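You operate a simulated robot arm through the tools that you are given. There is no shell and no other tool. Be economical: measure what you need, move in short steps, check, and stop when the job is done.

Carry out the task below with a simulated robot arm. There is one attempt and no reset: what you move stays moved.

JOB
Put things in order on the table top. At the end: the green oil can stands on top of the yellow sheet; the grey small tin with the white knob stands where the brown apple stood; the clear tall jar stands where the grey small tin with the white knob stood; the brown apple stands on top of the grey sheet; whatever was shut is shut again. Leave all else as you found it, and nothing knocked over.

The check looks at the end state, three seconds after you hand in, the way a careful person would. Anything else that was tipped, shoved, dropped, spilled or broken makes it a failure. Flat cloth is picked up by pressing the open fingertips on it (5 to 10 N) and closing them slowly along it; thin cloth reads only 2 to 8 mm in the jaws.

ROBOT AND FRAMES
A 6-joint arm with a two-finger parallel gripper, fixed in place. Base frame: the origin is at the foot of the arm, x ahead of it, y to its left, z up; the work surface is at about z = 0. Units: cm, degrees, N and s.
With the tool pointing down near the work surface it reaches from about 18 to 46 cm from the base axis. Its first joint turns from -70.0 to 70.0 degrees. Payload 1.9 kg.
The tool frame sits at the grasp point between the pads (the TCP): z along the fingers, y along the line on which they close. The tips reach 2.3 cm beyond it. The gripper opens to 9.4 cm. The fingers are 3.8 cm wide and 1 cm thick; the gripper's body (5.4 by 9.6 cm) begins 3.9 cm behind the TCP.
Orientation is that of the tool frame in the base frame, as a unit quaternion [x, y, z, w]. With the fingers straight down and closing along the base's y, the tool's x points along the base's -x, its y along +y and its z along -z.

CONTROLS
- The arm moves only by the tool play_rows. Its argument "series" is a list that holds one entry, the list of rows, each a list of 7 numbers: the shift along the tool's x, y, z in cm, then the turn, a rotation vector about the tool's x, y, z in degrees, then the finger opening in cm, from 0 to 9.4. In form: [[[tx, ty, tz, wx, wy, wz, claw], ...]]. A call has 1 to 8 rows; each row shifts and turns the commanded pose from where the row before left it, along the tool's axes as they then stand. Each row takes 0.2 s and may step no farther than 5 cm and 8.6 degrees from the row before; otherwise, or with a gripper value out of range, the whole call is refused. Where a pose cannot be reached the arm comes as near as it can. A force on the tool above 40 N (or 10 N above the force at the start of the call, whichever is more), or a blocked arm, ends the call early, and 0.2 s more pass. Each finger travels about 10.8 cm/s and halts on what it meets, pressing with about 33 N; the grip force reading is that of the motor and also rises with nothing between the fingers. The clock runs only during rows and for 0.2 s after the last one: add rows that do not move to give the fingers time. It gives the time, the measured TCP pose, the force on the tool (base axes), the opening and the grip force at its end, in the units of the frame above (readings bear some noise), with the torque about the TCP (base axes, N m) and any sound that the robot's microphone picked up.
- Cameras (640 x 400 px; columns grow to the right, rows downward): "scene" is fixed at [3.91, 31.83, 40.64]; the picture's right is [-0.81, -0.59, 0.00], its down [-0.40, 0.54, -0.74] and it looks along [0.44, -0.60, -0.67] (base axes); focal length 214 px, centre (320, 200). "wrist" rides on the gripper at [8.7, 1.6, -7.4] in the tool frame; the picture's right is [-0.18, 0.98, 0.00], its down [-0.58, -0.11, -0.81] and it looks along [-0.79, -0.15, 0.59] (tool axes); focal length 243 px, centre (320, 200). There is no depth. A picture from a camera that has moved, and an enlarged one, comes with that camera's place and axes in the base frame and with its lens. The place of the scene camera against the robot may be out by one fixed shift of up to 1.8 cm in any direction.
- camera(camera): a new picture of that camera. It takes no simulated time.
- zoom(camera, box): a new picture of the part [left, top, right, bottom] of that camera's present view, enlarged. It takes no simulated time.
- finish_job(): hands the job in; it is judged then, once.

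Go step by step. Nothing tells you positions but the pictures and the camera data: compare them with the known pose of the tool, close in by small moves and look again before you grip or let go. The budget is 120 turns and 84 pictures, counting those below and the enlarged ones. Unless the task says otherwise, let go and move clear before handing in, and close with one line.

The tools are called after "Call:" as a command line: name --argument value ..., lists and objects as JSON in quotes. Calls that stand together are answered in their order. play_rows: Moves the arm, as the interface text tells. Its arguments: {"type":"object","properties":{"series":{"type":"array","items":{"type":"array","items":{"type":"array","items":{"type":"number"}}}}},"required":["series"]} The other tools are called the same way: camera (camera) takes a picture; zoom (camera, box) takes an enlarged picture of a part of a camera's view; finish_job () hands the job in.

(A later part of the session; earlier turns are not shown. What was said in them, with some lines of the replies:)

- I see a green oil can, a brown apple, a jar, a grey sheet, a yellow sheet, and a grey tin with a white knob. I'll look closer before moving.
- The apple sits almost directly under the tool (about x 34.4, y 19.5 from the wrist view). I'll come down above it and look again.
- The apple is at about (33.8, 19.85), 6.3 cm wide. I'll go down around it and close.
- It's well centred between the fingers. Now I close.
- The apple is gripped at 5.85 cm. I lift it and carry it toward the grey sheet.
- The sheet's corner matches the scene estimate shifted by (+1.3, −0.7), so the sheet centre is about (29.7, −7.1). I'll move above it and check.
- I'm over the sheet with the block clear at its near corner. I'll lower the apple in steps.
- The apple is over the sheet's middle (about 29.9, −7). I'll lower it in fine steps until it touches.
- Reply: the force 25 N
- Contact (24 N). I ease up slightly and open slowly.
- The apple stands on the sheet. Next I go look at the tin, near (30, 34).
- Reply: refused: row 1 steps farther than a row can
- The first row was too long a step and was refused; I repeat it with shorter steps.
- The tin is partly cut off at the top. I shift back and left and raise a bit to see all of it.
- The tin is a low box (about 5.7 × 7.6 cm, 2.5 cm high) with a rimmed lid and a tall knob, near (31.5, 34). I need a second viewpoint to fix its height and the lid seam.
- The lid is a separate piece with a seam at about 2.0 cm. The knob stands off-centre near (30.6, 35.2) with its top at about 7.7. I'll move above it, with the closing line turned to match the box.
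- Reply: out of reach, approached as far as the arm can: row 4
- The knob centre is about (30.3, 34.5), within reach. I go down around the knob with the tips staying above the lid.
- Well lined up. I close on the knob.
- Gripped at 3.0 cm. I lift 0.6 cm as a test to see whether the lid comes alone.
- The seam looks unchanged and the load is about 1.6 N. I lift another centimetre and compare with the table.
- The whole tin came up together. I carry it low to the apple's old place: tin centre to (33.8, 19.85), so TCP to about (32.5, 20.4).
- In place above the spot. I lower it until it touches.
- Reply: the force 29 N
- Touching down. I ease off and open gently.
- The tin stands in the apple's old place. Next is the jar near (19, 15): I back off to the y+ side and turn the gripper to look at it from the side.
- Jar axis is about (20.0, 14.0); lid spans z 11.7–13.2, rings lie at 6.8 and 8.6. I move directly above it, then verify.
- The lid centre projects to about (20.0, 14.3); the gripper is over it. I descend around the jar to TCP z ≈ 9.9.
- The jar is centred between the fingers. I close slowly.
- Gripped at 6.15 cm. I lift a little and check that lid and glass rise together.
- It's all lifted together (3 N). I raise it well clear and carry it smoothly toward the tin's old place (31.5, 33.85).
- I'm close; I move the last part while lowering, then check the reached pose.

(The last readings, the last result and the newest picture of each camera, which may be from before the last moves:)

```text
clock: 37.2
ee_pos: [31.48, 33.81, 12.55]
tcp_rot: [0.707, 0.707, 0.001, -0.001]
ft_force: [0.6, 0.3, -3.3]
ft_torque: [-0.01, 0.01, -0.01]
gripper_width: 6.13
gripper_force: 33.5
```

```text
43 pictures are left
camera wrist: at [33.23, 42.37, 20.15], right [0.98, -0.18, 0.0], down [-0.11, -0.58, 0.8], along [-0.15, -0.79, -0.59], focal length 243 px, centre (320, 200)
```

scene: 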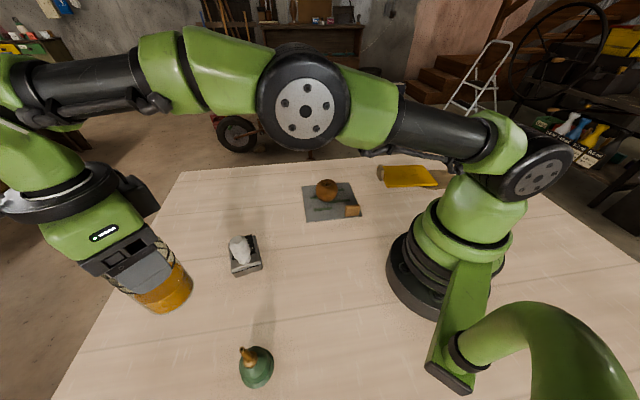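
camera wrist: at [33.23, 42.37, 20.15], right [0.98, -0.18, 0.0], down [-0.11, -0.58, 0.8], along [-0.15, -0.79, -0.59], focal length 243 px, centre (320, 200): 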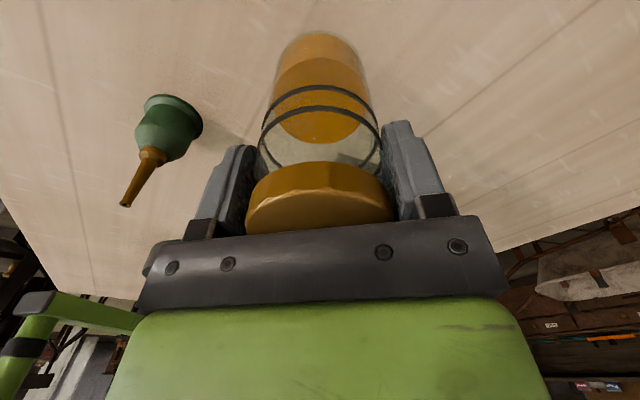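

The target is reached exactly. I lower the jar until it touches.

Call:
play_rows --series '[[[0, 0, 1.2, 0, 0, 0, 4.6], [0, 0, 0.7, 0, 0, 0, 4.6], [0, 0, 0.3, 0, 0, 0, 4.6], [0, 0, 0.15, 0, 0, 0, 4.6], [0, 0, 0.1, 0, 0, 0, 4.6], [0, 0, 0, 0, 0, 0, 4.6]]]'

```text
clock: 38.6
ee_pos: [31.45, 33.75, 10.16]
tcp_rot: [0.707, 0.707, 0.001, 0.0]
ft_force: [0.1, 1.2, -4.3]
ft_torque: [-0.03, -0.02, -0.02]
gripper_width: 6.14
gripper_force: 33.2
```

Call:
play_rows --series '[[[0, 0, 0.08, 0, 0, 0, 4.6], [0, 0, 0.06, 0, 0, 0, 4.6], [0, 0, 0, 0, 0, 0, 4.6]]]'

```text
clock: 39.4
ee_pos: [31.5, 33.86, 10.13]
tcp_rot: [0.707, 0.708, 0.0, -0.001]
ft_force: [0.1, -0.6, -3.0]
ft_torque: [0.0, -0.02, 0.0]
gripper_width: 6.11
gripper_force: 32.5
```

No contact yet; I go on in small steps.

Call:
play_rows --series '[[[0, 0, 0.08, 0, 0, 0, 4.6], [0, 0, 0.08, 0, 0, 0, 4.6], [0, 0, 0, 0, 0, 0, 4.6]]]'

```text
clock: 40.2
ee_pos: [31.59, 33.85, 9.96]
tcp_rot: [0.707, 0.707, 0.003, -0.001]
ft_force: [0.5, -1.0, 18.9]
ft_torque: [0.09, 0.37, -0.08]
gripper_width: 6.16
gripper_force: 33.3
```

Contact. I ease up slightly, open and rise straight up.

Call:
play_rows --series '[[[0, 0, -0.08, 0, 0, 0, 5.6], [0, 0, 0, 0, 0, 0, 6.4], [0, 0, 0, 0, 0, 0, 7.2], [0, 0, 0, 0, 0, 0, 8.4], [0, 0, 0, 0, 0, 0, 9.4], [0, 0, -2, 0, 0, 0, 9.4], [0, 0, -4, 0, 0, 0, 9.4], [0, 0, -3, 0, 0, 0, 9.4]]]'

Call:
camera --camera "wrist"

Call:
camera --camera "scene"

```text
clock: 42.0
ee_pos: [30.8, 33.59, 19.0]
tcp_rot: [0.707, 0.707, 0.002, -0.002]
ft_force: [0.6, -0.7, -1.7]
ft_torque: [0.0, -0.01, 0.0]
gripper_width: 9.42
gripper_force: 0.0
out of reach, approached as far as the arm can: row 8
```

```text
42 pictures are left
camera wrist: at [32.67, 42.13, 26.48], right [0.98, -0.18, 0.0], down [-0.11, -0.58, 0.8], along [-0.15, -0.79, -0.59], focal length 243 px, centre (320, 200)
```

wrist: 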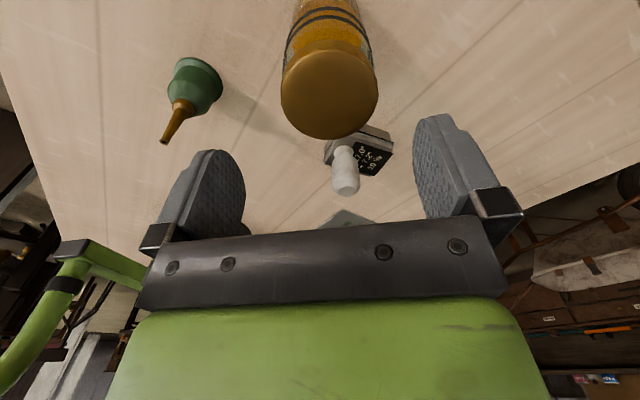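

```text
41 pictures are left
```

scene: 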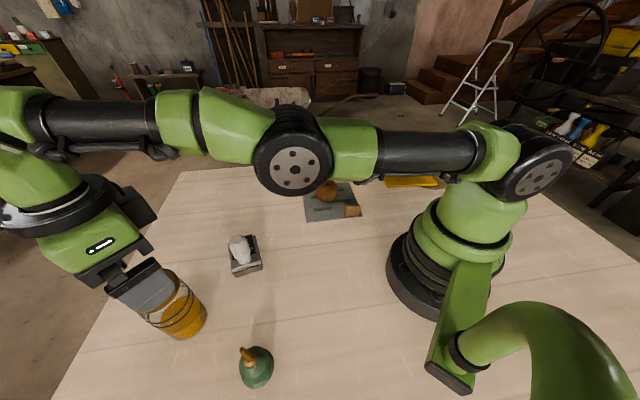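

The jar stands. Next the oil can, near (16.8, 31.3): I move over for a closer look.

Call:
play_rows --series '[[[0, -4.5, 0, 0, 0, 0, 9.4], [0.5, -4.5, 0, 0, 0, 0, 9.4], [1, -4.8, 0, 0, 0, 0, 9.4], [0, 0, 0, 0, 0, 0, 9.4]]]'

Call:
camera --camera "wrist"

Call:
zoom --camera "scene" --box '[140, 270, 300, 400]'

```text
clock: 43.0
ee_pos: [24.34, 38.15, 19.66]
tcp_rot: [0.707, 0.707, 0.001, -0.001]
ft_force: [-0.5, -0.1, -0.2]
ft_torque: [0.03, -0.04, 0.0]
gripper_width: 9.39
gripper_force: 0.1
out of reach, approached as far as the arm can: row 1, 2, 3
```

```text
40 pictures are left
camera wrist: at [26.09, 46.81, 27.21], right [0.98, -0.18, 0.0], down [-0.11, -0.58, 0.81], along [-0.15, -0.79, -0.59], focal length 243 px, centre (320, 200)
```

wrist: 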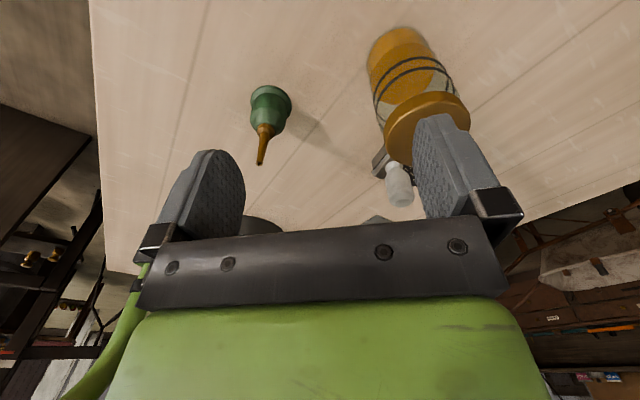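

```text
3.08 times, centred on (220, 335) of scene
camera zoom: at [3.91, 31.83, 40.64], right [-0.81, -0.59, 0.0], down [-0.4, 0.54, -0.74], along [0.44, -0.6, -0.67], focal length 660 px, centre (628, -215)
```

zoom: 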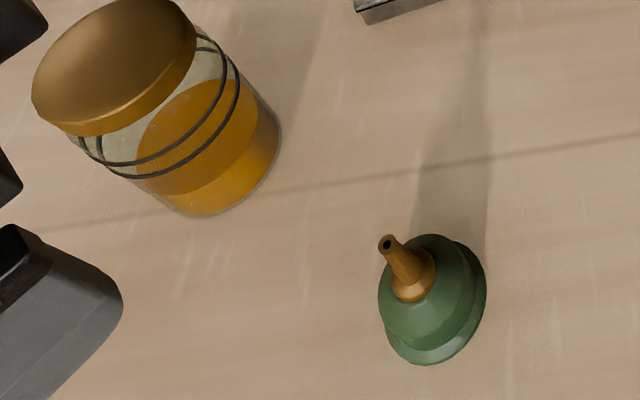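

Call:
zoom --camera "wrist" --box '[210, 60, 338, 180]'

```text
3.33 times, centred on (274, 120) of wrist
camera zoom: at [26.09, 46.81, 27.21], right [0.98, -0.18, 0.0], down [-0.11, -0.58, 0.81], along [-0.15, -0.79, -0.59], focal length 809 px, centre (473, 467)
```

zoom: 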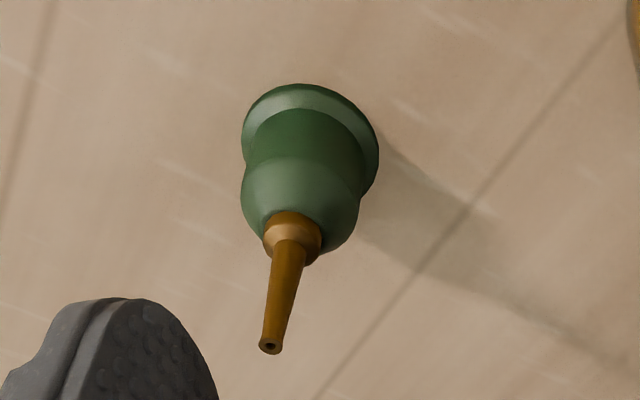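

The can has a flanged base, body to about z 5, and a brass collar with an upright spout to about z 10, axis near (16.7, 31.3). I'll hover over it and refine.

Call:
play_rows --series '[[[-2.4, -2.5, 0, 0, 0, 0, 9.4], [-2.4, -2.5, 1, 0, 0, 0, 9.4], [-2.1, -2.6, 1, 0, 0, 0, 9.4], [0, 0, 0, 0, 0, 0, 9.4]]]'

Call:
camera --camera "wrist"

```text
clock: 44.0
ee_pos: [23.56, 38.6, 19.65]
tcp_rot: [0.707, 0.707, 0.001, 0.0]
ft_force: [-0.5, -0.7, 0.5]
ft_torque: [0.01, -0.03, -0.01]
gripper_width: 9.41
gripper_force: 0.1
out of reach, approached as far as the arm can: row 1, 2, 3
```

```text
37 pictures are left
camera wrist: at [25.29, 47.32, 27.16], right [0.98, -0.18, 0.0], down [-0.11, -0.58, 0.81], along [-0.15, -0.79, -0.59], focal length 243 px, centre (320, 200)
```

wrist: 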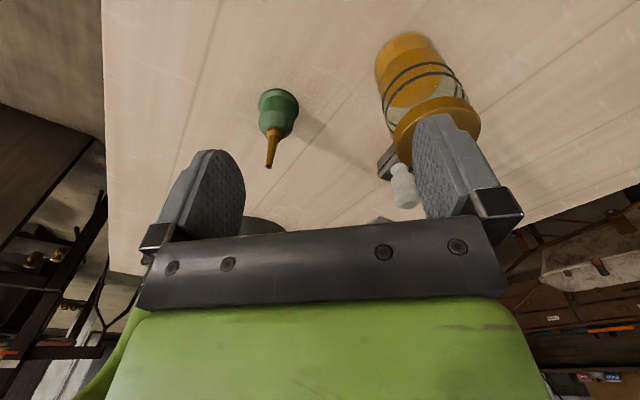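

The wrist's turn limit blocks this yaw here. I turn the gripper back toward neutral and see where it goes.

Call:
play_rows --series '[[[0, 0, 0, 0, 0, -8, 9.4], [0, 0, 0, 0, 0, -8, 9.4], [0, 0, 0, 0, 0, 0, 9.4]]]'

```text
clock: 44.8
ee_pos: [23.78, 38.6, 19.57]
tcp_rot: [0.601, 0.8, 0.001, 0.0]
ft_force: [0.3, 0.5, -0.2]
ft_torque: [-0.01, 0.0, -0.01]
gripper_width: 9.39
gripper_force: 0.1
```

The command follows the reached pose. I keep turning to a yaw of about −34°.

Call:
play_rows --series '[[[0, 0, 0, 0, 0, -8.5, 9.4], [0, 0, 0, 0, 0, -8.5, 9.4], [0, 0, 0, 0, 0, -8.5, 9.4], [0, 0, 0, 0, 0, -8.5, 9.4], [0, 0, 0, 0, 0, -8.5, 9.4], [0, 0, 0, 0, 0, 0, 9.4]]]'

```text
clock: 46.2
ee_pos: [23.89, 38.79, 19.57]
tcp_rot: [0.27, 0.963, 0.002, 0.001]
ft_force: [0.0, -0.4, -0.8]
ft_torque: [-0.01, 0.01, -0.01]
gripper_width: 9.41
gripper_force: 0.0
```

Call:
play_rows --series '[[[0.7, -3.4, 0, 0, 0, 0, 9.4], [0.8, -3.4, 1, 0, 0, 0, 9.4], [0.7, -3.4, 1, 0, 0, 0, 9.4], [0, 0, 0, 0, 0, 0, 9.4]]]'

Call:
camera --camera "wrist"

```text
clock: 47.2
ee_pos: [16.58, 31.35, 17.51]
tcp_rot: [0.27, 0.963, 0.002, 0.0]
ft_force: [0.1, 0.3, 1.4]
ft_torque: [0.0, -0.01, 0.01]
gripper_width: 9.39
gripper_force: 0.0
```

```text
36 pictures are left
camera wrist: at [10.18, 37.16, 25.04], right [0.67, 0.74, 0.0], down [0.44, -0.4, 0.81], along [0.6, -0.54, -0.59], focal length 243 px, centre (320, 200)
```

wrist: 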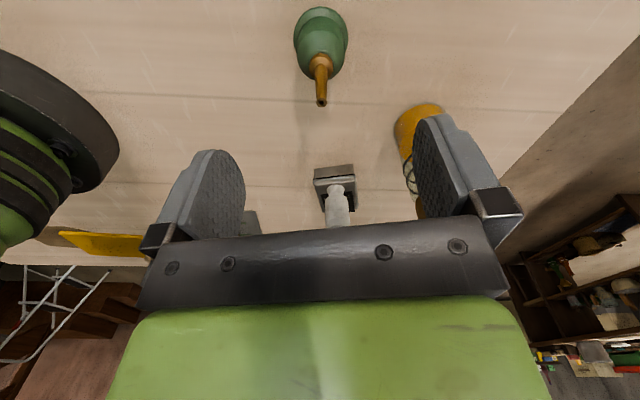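

The spout, collar and base all line up on the centre column; axis is about (16.9, 31.2), tip at z ≈ 10.4. I descend to TCP z ≈ 7.0 so the pads straddle collar and spout.

Call:
play_rows --series '[[[-0.25, 0, 3, 0, 0, 0, 9.4], [0, 0, 3, 0, 0, 0, 7], [0, 0, 2.5, 0, 0, 0, 5], [0, 0, 1.6, 0, 0, 0, 5], [0, 0, 0.4, 0, 0, 0, 5], [0, 0, 0, 0, 0, 0, 5]]]'

Call:
camera --camera "wrist"

Call:
zoom --camera "scene" --box '[200, 300, 320, 400]'

```text
clock: 48.6
ee_pos: [16.84, 31.01, 6.8]
tcp_rot: [0.271, 0.963, 0.001, -0.001]
ft_force: [0.2, -0.3, 0.3]
ft_torque: [0.03, -0.02, -0.01]
gripper_width: 5.03
gripper_force: 0.0
```

```text
35 pictures are left
camera wrist: at [10.41, 36.92, 14.49], right [0.67, 0.74, 0.0], down [0.44, -0.4, 0.81], along [0.6, -0.54, -0.59], focal length 243 px, centre (320, 200)
```

wrist: 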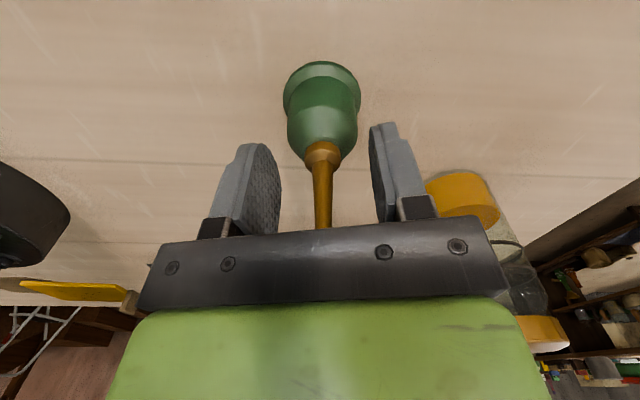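

```text
4.00 times, centred on (260, 350) of scene
camera zoom: at [3.91, 31.83, 40.64], right [-0.81, -0.59, 0.0], down [-0.4, 0.54, -0.74], along [0.44, -0.6, -0.67], focal length 858 px, centre (560, -400)
```

zoom: 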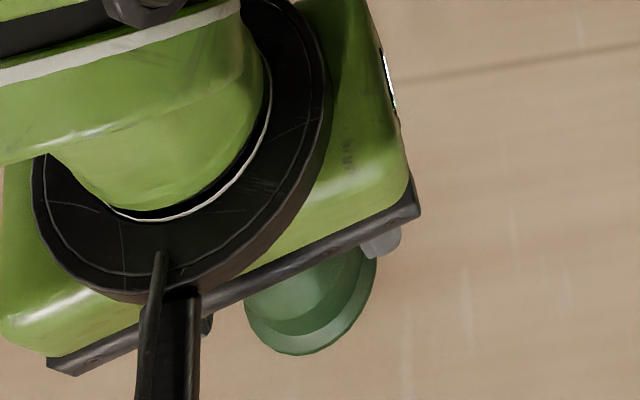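

Lined up. I close on the collar and spout.

Call:
play_rows --series '[[[0, 0, 0, 0, 0, 0, 3.5], [0, 0, 0, 0, 0, 0, 2.2], [0, 0, 0, 0, 0, 0, 1.4], [0, 0, 0, 0, 0, 0, 0.6], [0, 0, 0, 0, 0, 0, 0.4], [0, 0, 0, 0, 0, 0, 0.4]]]'

Call:
zoom --camera "wrist" --box '[220, 40, 420, 240]'

```text
clock: 50.0
ee_pos: [16.93, 31.06, 7.03]
tcp_rot: [0.271, 0.963, 0.001, 0.0]
ft_force: [0.1, -0.9, -0.4]
ft_torque: [0.01, 0.01, -0.02]
gripper_width: 3.83
gripper_force: 33.3
```

```text
2.00 times, centred on (320, 140) of wrist
camera zoom: at [10.41, 36.91, 14.5], right [0.67, 0.74, 0.0], down [0.44, -0.4, 0.81], along [0.6, -0.54, -0.59], focal length 485 px, centre (320, 320)
```

zoom: 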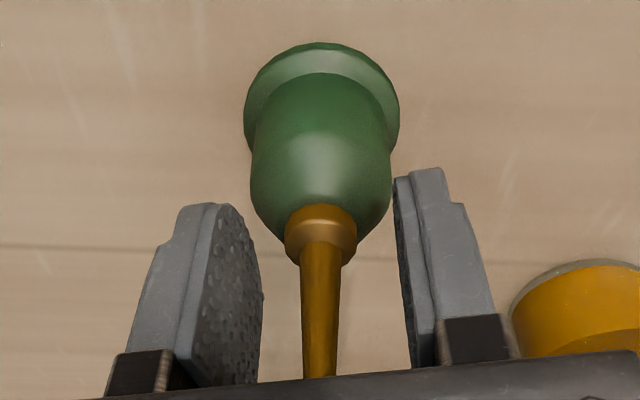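

The tips met the shoulder of the body (3.8 cm). I open, rise 0.7 cm, and close on the collar instead.

Call:
play_rows --series '[[[0, 0, 0, 0, 0, 0, 5], [0, 0, -0.6, 0, 0, 0, 5], [0, 0, 0, 0, 0, 0, 3], [0, 0, 0, 0, 0, 0, 1.8], [0, 0, 0, 0, 0, 0, 1.2], [0, 0, 0, 0, 0, 0, 0.6], [0, 0, 0, 0, 0, 0, 0.4], [0, 0, 0, 0, 0, 0, 0.4]]]'

Call:
zoom --camera "wrist" --box '[220, 40, 420, 240]'

```text
clock: 51.6
ee_pos: [16.75, 31.14, 7.79]
tcp_rot: [0.272, 0.962, 0.003, -0.001]
ft_force: [-3.7, -7.0, 23.5]
ft_torque: [-0.19, 0.11, 0.03]
gripper_width: 3.38
gripper_force: 32.9
stopped in row 7: the force on the tool passed its limit at 41 N (the readings are from after the stop); the commanded pose is now the measured one
```

```text
2.00 times, centred on (320, 140) of wrist
camera zoom: at [10.43, 36.99, 15.32], right [0.67, 0.74, 0.0], down [0.44, -0.4, 0.8], along [0.6, -0.54, -0.59], focal length 485 px, centre (320, 320)
```

zoom: 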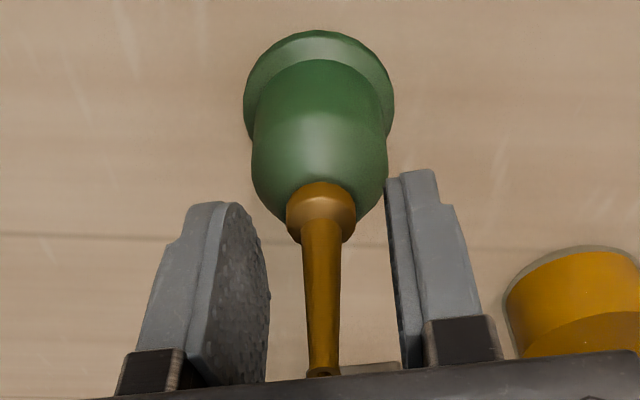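

The tips are still on the rounded shoulder. From this view the spout tip sits at z ≈ 10.1, so I have room to go lower and grip the near-vertical body wall at TCP z ≈ 6.45.

Call:
play_rows --series '[[[0, 0, 0, 0, 0, 0, 5], [0, 0, -0.3, 0, 0, 0, 6], [0, 0, 0.6, 0, 0, 0, 6], [0, 0, 0.6, 0, 0, 0, 6], [0, 0, 0.4, 0, 0, 0, 6], [0, 0, 0, 0, 0, 0, 6]]]'

Call:
camera --camera "wrist"

```text
clock: 53.0
ee_pos: [16.81, 31.17, 6.32]
tcp_rot: [0.271, 0.962, 0.001, -0.001]
ft_force: [0.0, 0.2, 0.2]
ft_torque: [0.03, 0.01, 0.02]
gripper_width: 5.99
gripper_force: 0.1
```

```text
31 pictures are left
camera wrist: at [10.46, 36.99, 13.87], right [0.67, 0.74, 0.0], down [0.44, -0.4, 0.81], along [0.6, -0.54, -0.59], focal length 243 px, centre (320, 200)
```

wrist: 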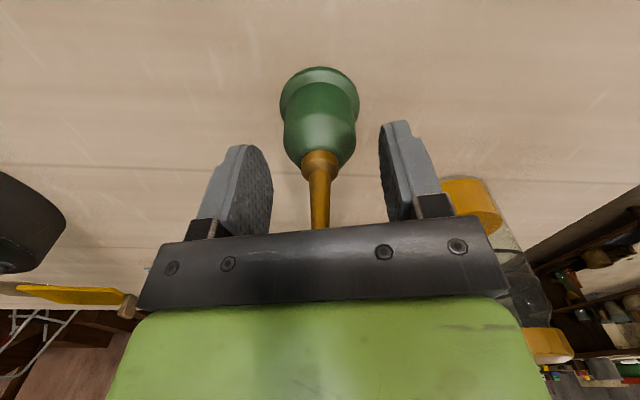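

No contact with the palm. I close on the body wall.

Call:
play_rows --series '[[[0, 0, 0, 0, 0, 0, 5], [0, 0, 0, 0, 0, 0, 4.2], [0, 0, 0, 0, 0, 0, 3.6], [0, 0, 0, 0, 0, 0, 3.0], [0, 0, 0, 0, 0, 0, 2.6]]]'

```text
clock: 54.2
ee_pos: [16.91, 31.22, 6.4]
tcp_rot: [0.271, 0.963, 0.003, 0.0]
ft_force: [0.0, -0.2, 1.2]
ft_torque: [-0.08, 0.01, 0.0]
gripper_width: 3.82
gripper_force: 32.8
```

Width 3.82, the same as at the higher grip, so the wall is vertical here. Now a test lift.

Call:
play_rows --series '[[[0, 0, -0.4, 0, 0, 0, 2.4], [0, 0, -0.6, 0, 0, 0, 2.4], [0, 0, -1, 0, 0, 0, 2.4], [0, 0, 0, 0, 0, 0, 2.4]]]'

Call:
camera --camera "wrist"

```text
clock: 55.2
ee_pos: [16.82, 31.05, 8.26]
tcp_rot: [0.272, 0.962, 0.001, 0.0]
ft_force: [0.5, 0.1, -0.9]
ft_torque: [-0.04, 0.02, -0.01]
gripper_width: 3.8
gripper_force: 32.5
```

```text
30 pictures are left
camera wrist: at [10.42, 36.95, 15.94], right [0.67, 0.74, 0.0], down [0.44, -0.4, 0.81], along [0.6, -0.54, -0.59], focal length 243 px, centre (320, 200)
```

wrist: 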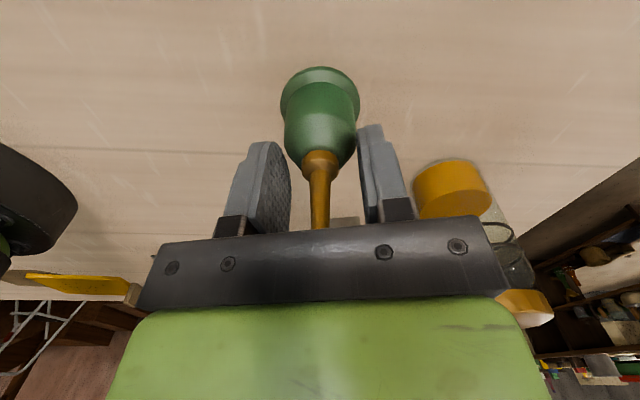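

The can is lifted cleanly. I raise it and swing around toward the yellow sheet in stages.

Call:
play_rows --series '[[[0, 0, -2, 0, 0, 0, 2.4], [0, 0, -4, 0, 0, 0, 2.4], [0, 0, -4, 0, 0, 0, 2.4], [-3.2, -1.8, 0, 0, 0, 0, 2.4], [-3.2, -1.8, 0, 0, 0, 0, 2.4], [-3.2, -1.8, 0, 0, 0, 0, 2.4], [-3.2, -1.8, 0, 0, 0, 0, 2.4], [-3.2, -1.8, 0, 0, 0, 0, 2.4]]]'

Call:
play_rows --series '[[[-1.95, -3.2, 0, 0, 0, 0, 2.4], [-1.95, -3.2, 0, 0, 0, 0, 2.4], [-1.95, -3.2, 0, 0, 0, 0, 2.4], [-1.95, -3.2, 0, 0, 0, 0, 2.4], [-1.95, -3.2, 0, 0, 0, 0, 2.4], [-1.95, -3.2, 0, 0, 0, 0, 2.4], [-1.95, -3.2, 0, 0, 0, 0, 2.4], [0, 0, 0, 0, 0, 0, 2.4]]]'

Call:
camera --camera "wrist"

Call:
camera --camera "scene"

```text
clock: 57.0
ee_pos: [25.94, 14.69, 18.33]
tcp_rot: [0.271, 0.963, 0.003, 0.0]
ft_force: [0.4, -0.2, -1.1]
ft_torque: [0.01, -0.01, -0.02]
gripper_width: 3.79
gripper_force: 32.5
```

```text
clock: 58.8
ee_pos: [25.7, -11.1, 18.42]
tcp_rot: [0.272, 0.962, 0.003, -0.001]
ft_force: [0.2, -0.2, -0.7]
ft_torque: [0.0, 0.02, 0.0]
gripper_width: 3.81
gripper_force: 32.7
```

```text
29 pictures are left
camera wrist: at [19.29, -5.31, 25.89], right [0.67, 0.74, 0.0], down [0.44, -0.4, 0.81], along [0.6, -0.54, -0.59], focal length 243 px, centre (320, 200)
```

wrist: 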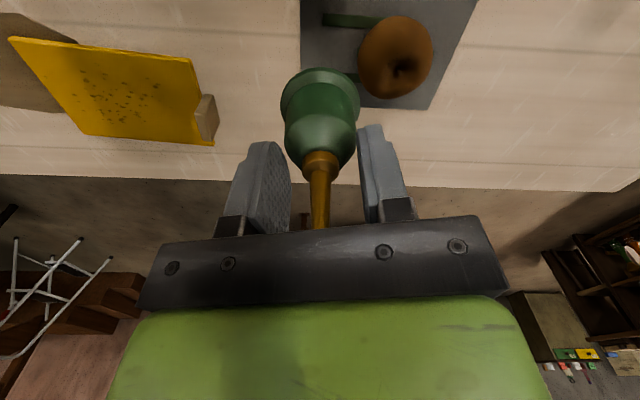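

```text
28 pictures are left
```

scene: 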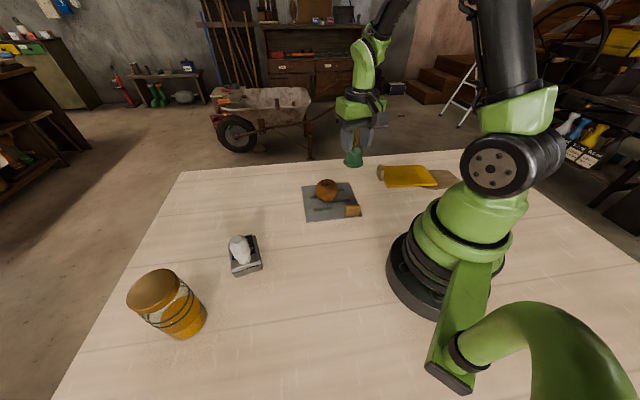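

Call:
zoom --camera "wrist" --box '[0, 0, 260, 165]'

Call:
zoom --camera "scene" --box '[350, 140, 490, 225]'

```text
2.42 times, centred on (130, 82) of wrist
camera zoom: at [19.29, -5.31, 25.89], right [0.67, 0.74, 0.0], down [0.44, -0.4, 0.81], along [0.6, -0.54, -0.59], focal length 588 px, centre (781, 485)
```

zoom: 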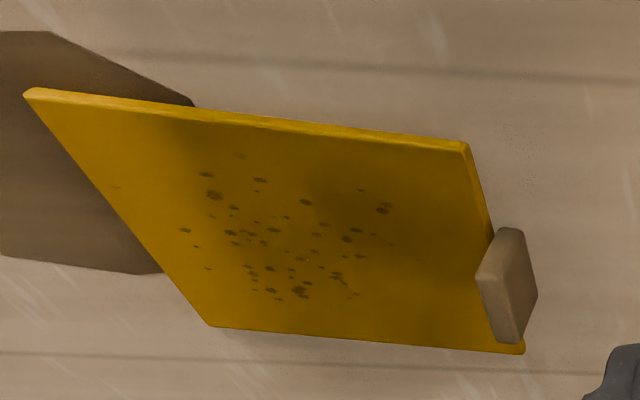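

```text
4.57 times, centred on (420, 182) of scene
camera zoom: at [3.91, 31.83, 40.64], right [-0.81, -0.59, 0.0], down [-0.4, 0.54, -0.74], along [0.44, -0.6, -0.67], focal length 980 px, centre (-137, 280)
```

zoom: 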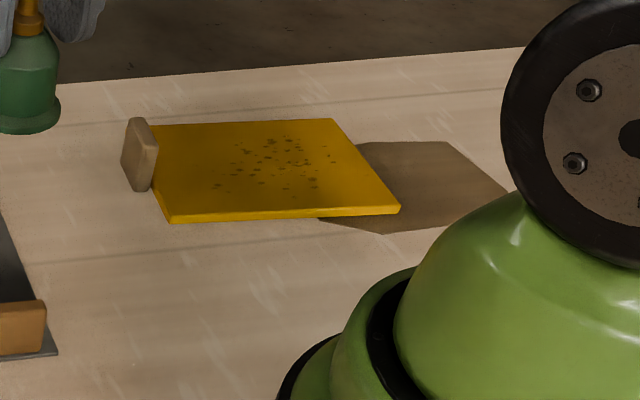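

The yellow sheet lies flat (corners give z≈0 in both views), centre about (16.3, −32.3), with a block at its far end near (24, −28). I move over the centre.

Call:
play_rows --series '[[[-0.48, -3.8, 0, 0, 0, 0, 2.4], [-0.48, -3.8, 0, 0, 0, 0, 2.4], [-0.48, -3.8, 0, 0, 0, 0, 2.4], [-0.48, -3.8, 0, 0, 0, 0, 2.4], [-0.48, -3.8, 0, 0, 0, 0, 2.4], [-0.48, -3.8, 0, 0, 0, 0, 2.4], [0, 0, 0, 0, 0, 0, 2.4]]]'

Call:
camera --camera "wrist"

Call:
zoom --camera "scene" --box '[340, 110, 500, 225]'

```text
clock: 60.4
ee_pos: [16.15, -32.28, 17.92]
tcp_rot: [0.272, 0.962, 0.002, -0.001]
ft_force: [1.7, 0.2, -1.6]
ft_torque: [0.0, 0.0, -0.01]
gripper_width: 3.78
gripper_force: 32.8
```

```text
25 pictures are left
camera wrist: at [9.7, -26.44, 25.52], right [0.67, 0.74, 0.0], down [0.44, -0.4, 0.8], along [0.6, -0.54, -0.59], focal length 243 px, centre (320, 200)
```

wrist: 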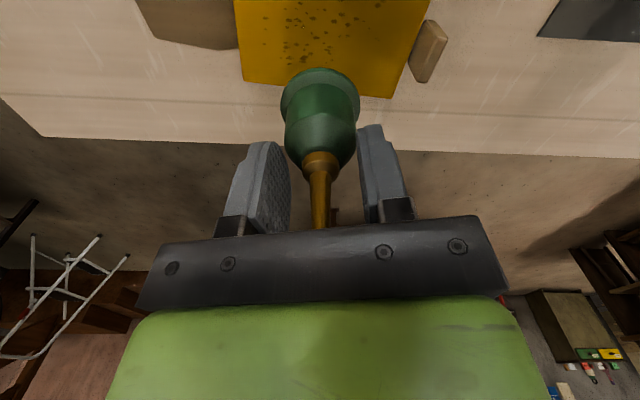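

```text
3.48 times, centred on (420, 168) of scene
camera zoom: at [3.91, 31.83, 40.64], right [-0.81, -0.59, 0.0], down [-0.4, 0.54, -0.74], along [0.44, -0.6, -0.67], focal length 746 px, centre (-28, 313)
```

zoom: 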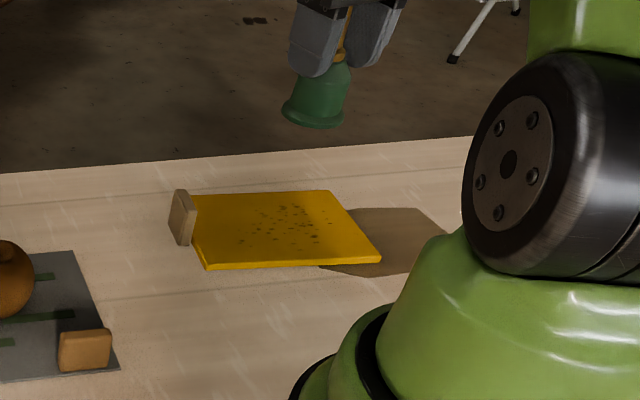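

Positions agree. I lower the can toward the sheet.

Call:
play_rows --series '[[[0, 0, 3, 0, 0, 0, 2.4], [0, 0, 3, 0, 0, 0, 2.4], [0, 0, 2.4, 0, 0, 0, 2.4], [0, 0, 1.2, 0, 0, 0, 2.4], [0, 0, 0.4, 0, 0, 0, 2.4], [0, 0, 0, 0, 0, 0, 2.4]]]'

Call:
camera --camera "wrist"

Call:
zoom --camera "scene" --box '[360, 130, 480, 215]'

```text
clock: 61.8
ee_pos: [16.31, -31.98, 8.12]
tcp_rot: [0.271, 0.963, 0.001, 0.0]
ft_force: [0.7, 0.1, -0.6]
ft_torque: [0.04, 0.01, 0.02]
gripper_width: 3.83
gripper_force: 33.1
```

```text
23 pictures are left
camera wrist: at [9.81, -26.18, 15.64], right [0.67, 0.74, 0.0], down [0.44, -0.4, 0.81], along [0.6, -0.54, -0.59], focal length 243 px, centre (320, 200)
```

wrist: 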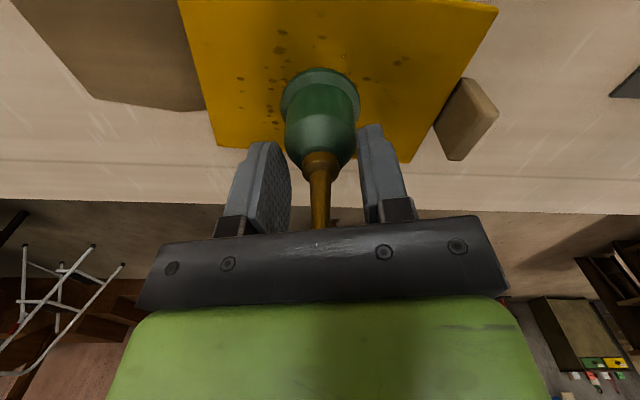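

```text
4.71 times, centred on (420, 172) of scene
camera zoom: at [3.91, 31.83, 40.64], right [-0.81, -0.59, 0.0], down [-0.4, 0.54, -0.74], along [0.44, -0.6, -0.67], focal length 1009 px, centre (-151, 329)
```

zoom: 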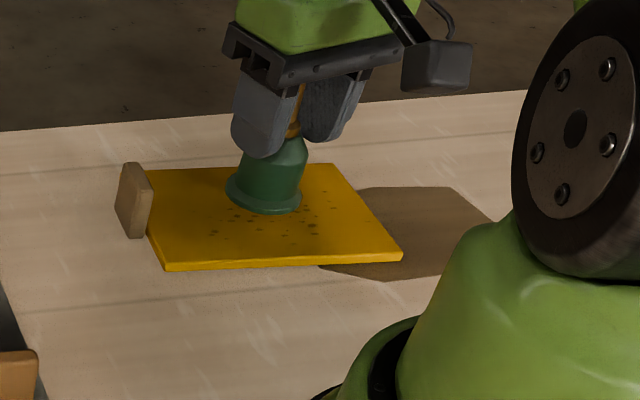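

About a centimetre to go. I lower in fine steps watching the force.

Call:
play_rows --series '[[[0, 0, 0.4, 0, 0, 0, 2.4], [0, 0, 0.3, 0, 0, 0, 2.4], [0, 0, 0.15, 0, 0, 0, 2.4], [0, 0, 0.1, 0, 0, 0, 2.4], [0, 0, 0, 0, 0, 0, 2.4]]]'

```text
clock: 63.0
ee_pos: [16.35, -32.04, 7.11]
tcp_rot: [0.272, 0.962, 0.002, -0.001]
ft_force: [-1.0, -0.2, -1.4]
ft_torque: [0.01, -0.02, -0.02]
gripper_width: 3.79
gripper_force: 32.8
```

Call:
play_rows --series '[[[0, 0, 0.12, 0, 0, 0, 2.4], [0, 0, 0.12, 0, 0, 0, 2.4], [0, 0, 0.1, 0, 0, 0, 2.4], [0, 0, 0, 0, 0, 0, 2.4]]]'

```text
clock: 64.0
ee_pos: [16.34, -32.09, 6.85]
tcp_rot: [0.271, 0.963, 0.0, 0.001]
ft_force: [7.3, 5.7, 28.7]
ft_torque: [0.11, -0.28, 0.04]
gripper_width: 3.78
gripper_force: 32.6
```

Contact on the sheet at TCP z ≈ 6.9, as expected. I ease off, open and rise.

Call:
play_rows --series '[[[0, 0, -0.1, 0, 0, 0, 3.4], [0, 0, 0, 0, 0, 0, 4.0], [0, 0, 0, 0, 0, 0, 4.8], [0, 0, 0, 0, 0, 0, 6.0], [0, 0, 0, 0, 0, 0, 6.4], [0, 0, -2, 0, 0, 0, 6.4], [0, 0, -4, 0, 0, 0, 6.4], [0, 0, -4, 0, 0, 0, 6.4]]]'

Call:
zoom --camera "scene" --box '[360, 130, 480, 215]'

Call:
camera --camera "wrist"

```text
clock: 65.8
ee_pos: [16.27, -32.05, 17.01]
tcp_rot: [0.271, 0.963, 0.002, -0.001]
ft_force: [-0.5, 0.7, -1.1]
ft_torque: [-0.01, 0.0, 0.0]
gripper_width: 6.41
gripper_force: 0.1
```

```text
4.71 times, centred on (420, 172) of scene
camera zoom: at [3.91, 31.83, 40.64], right [-0.81, -0.59, 0.0], down [-0.4, 0.54, -0.74], along [0.44, -0.6, -0.67], focal length 1009 px, centre (-151, 329)
```

zoom: 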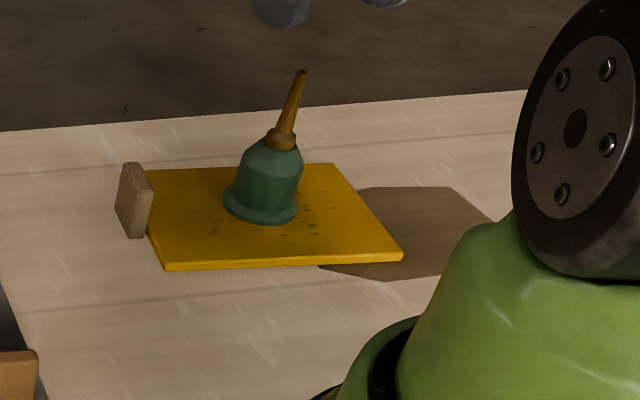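

```text
20 pictures are left
camera wrist: at [9.8, -26.28, 24.67], right [0.67, 0.74, 0.0], down [0.44, -0.4, 0.81], along [0.6, -0.54, -0.59], focal length 243 px, centre (320, 200)
```

wrist: 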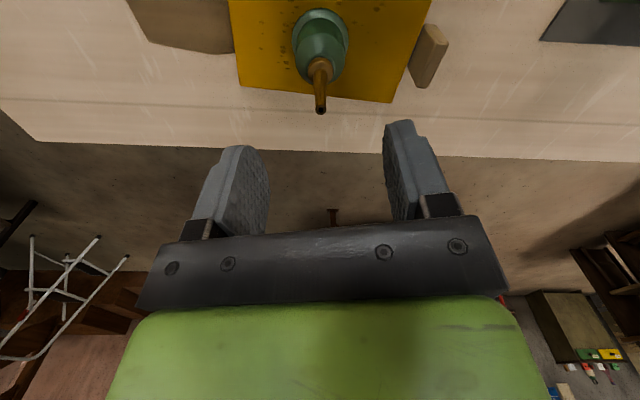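

The can stands on the yellow sheet. I move clear and make a last check of everything.

Call:
play_rows --series '[[[0, 0, -4, 0, 0, 0, 6.4], [0.48, 3.8, -2, 0, 0, 0, 6.4], [0.48, 3.8, 0, 0, 0, 0, 6.4], [0.48, 3.8, 0, 0, 0, 0, 6.4], [0, 0, 0, 0, 0, 0, 6.4]]]'

Call:
camera --camera "scene"

Call:
zoom --camera "scene" --box '[110, 220, 290, 350]'

```text
clock: 67.0
ee_pos: [20.93, -21.83, 23.05]
tcp_rot: [0.272, 0.962, 0.002, -0.001]
ft_force: [-0.3, 0.0, 1.2]
ft_torque: [0.01, -0.02, -0.02]
gripper_width: 6.42
gripper_force: 0.1
```

```text
19 pictures are left
```

scene: 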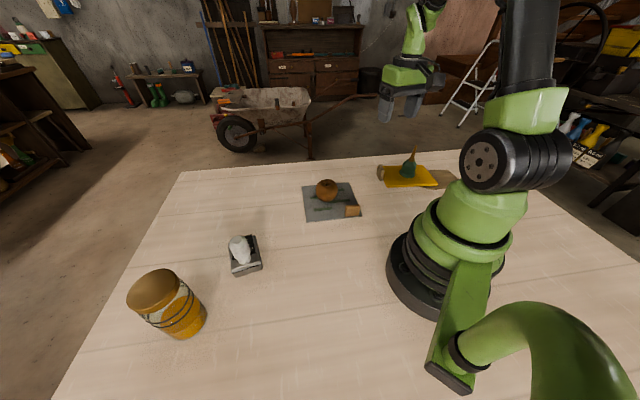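

```text
3.08 times, centred on (200, 285) of scene
camera zoom: at [3.91, 31.83, 40.64], right [-0.81, -0.59, 0.0], down [-0.4, 0.54, -0.74], along [0.44, -0.6, -0.67], focal length 660 px, centre (689, -62)
```

zoom: 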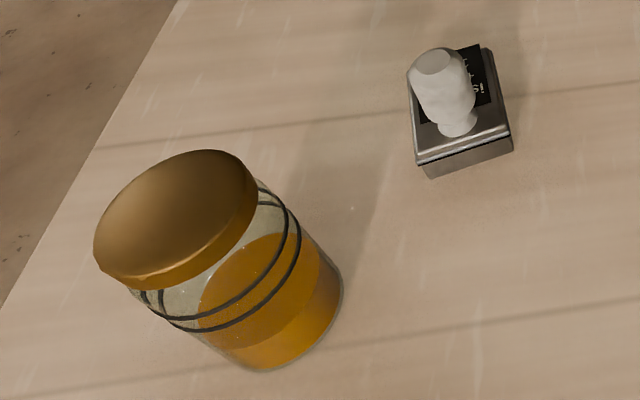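

Everything stands upright, the lids are shut and the arm is clear, so I hand the job in.

Call:
finish_job

```text
The job is handed in.
```

The job is handed in: the oil can is on the yellow sheet, the tin is where the apple was, the jar is where the tin was (within about 1 cm by camera), and the apple is on the grey sheet; both lids are shut and nothing was knocked over.
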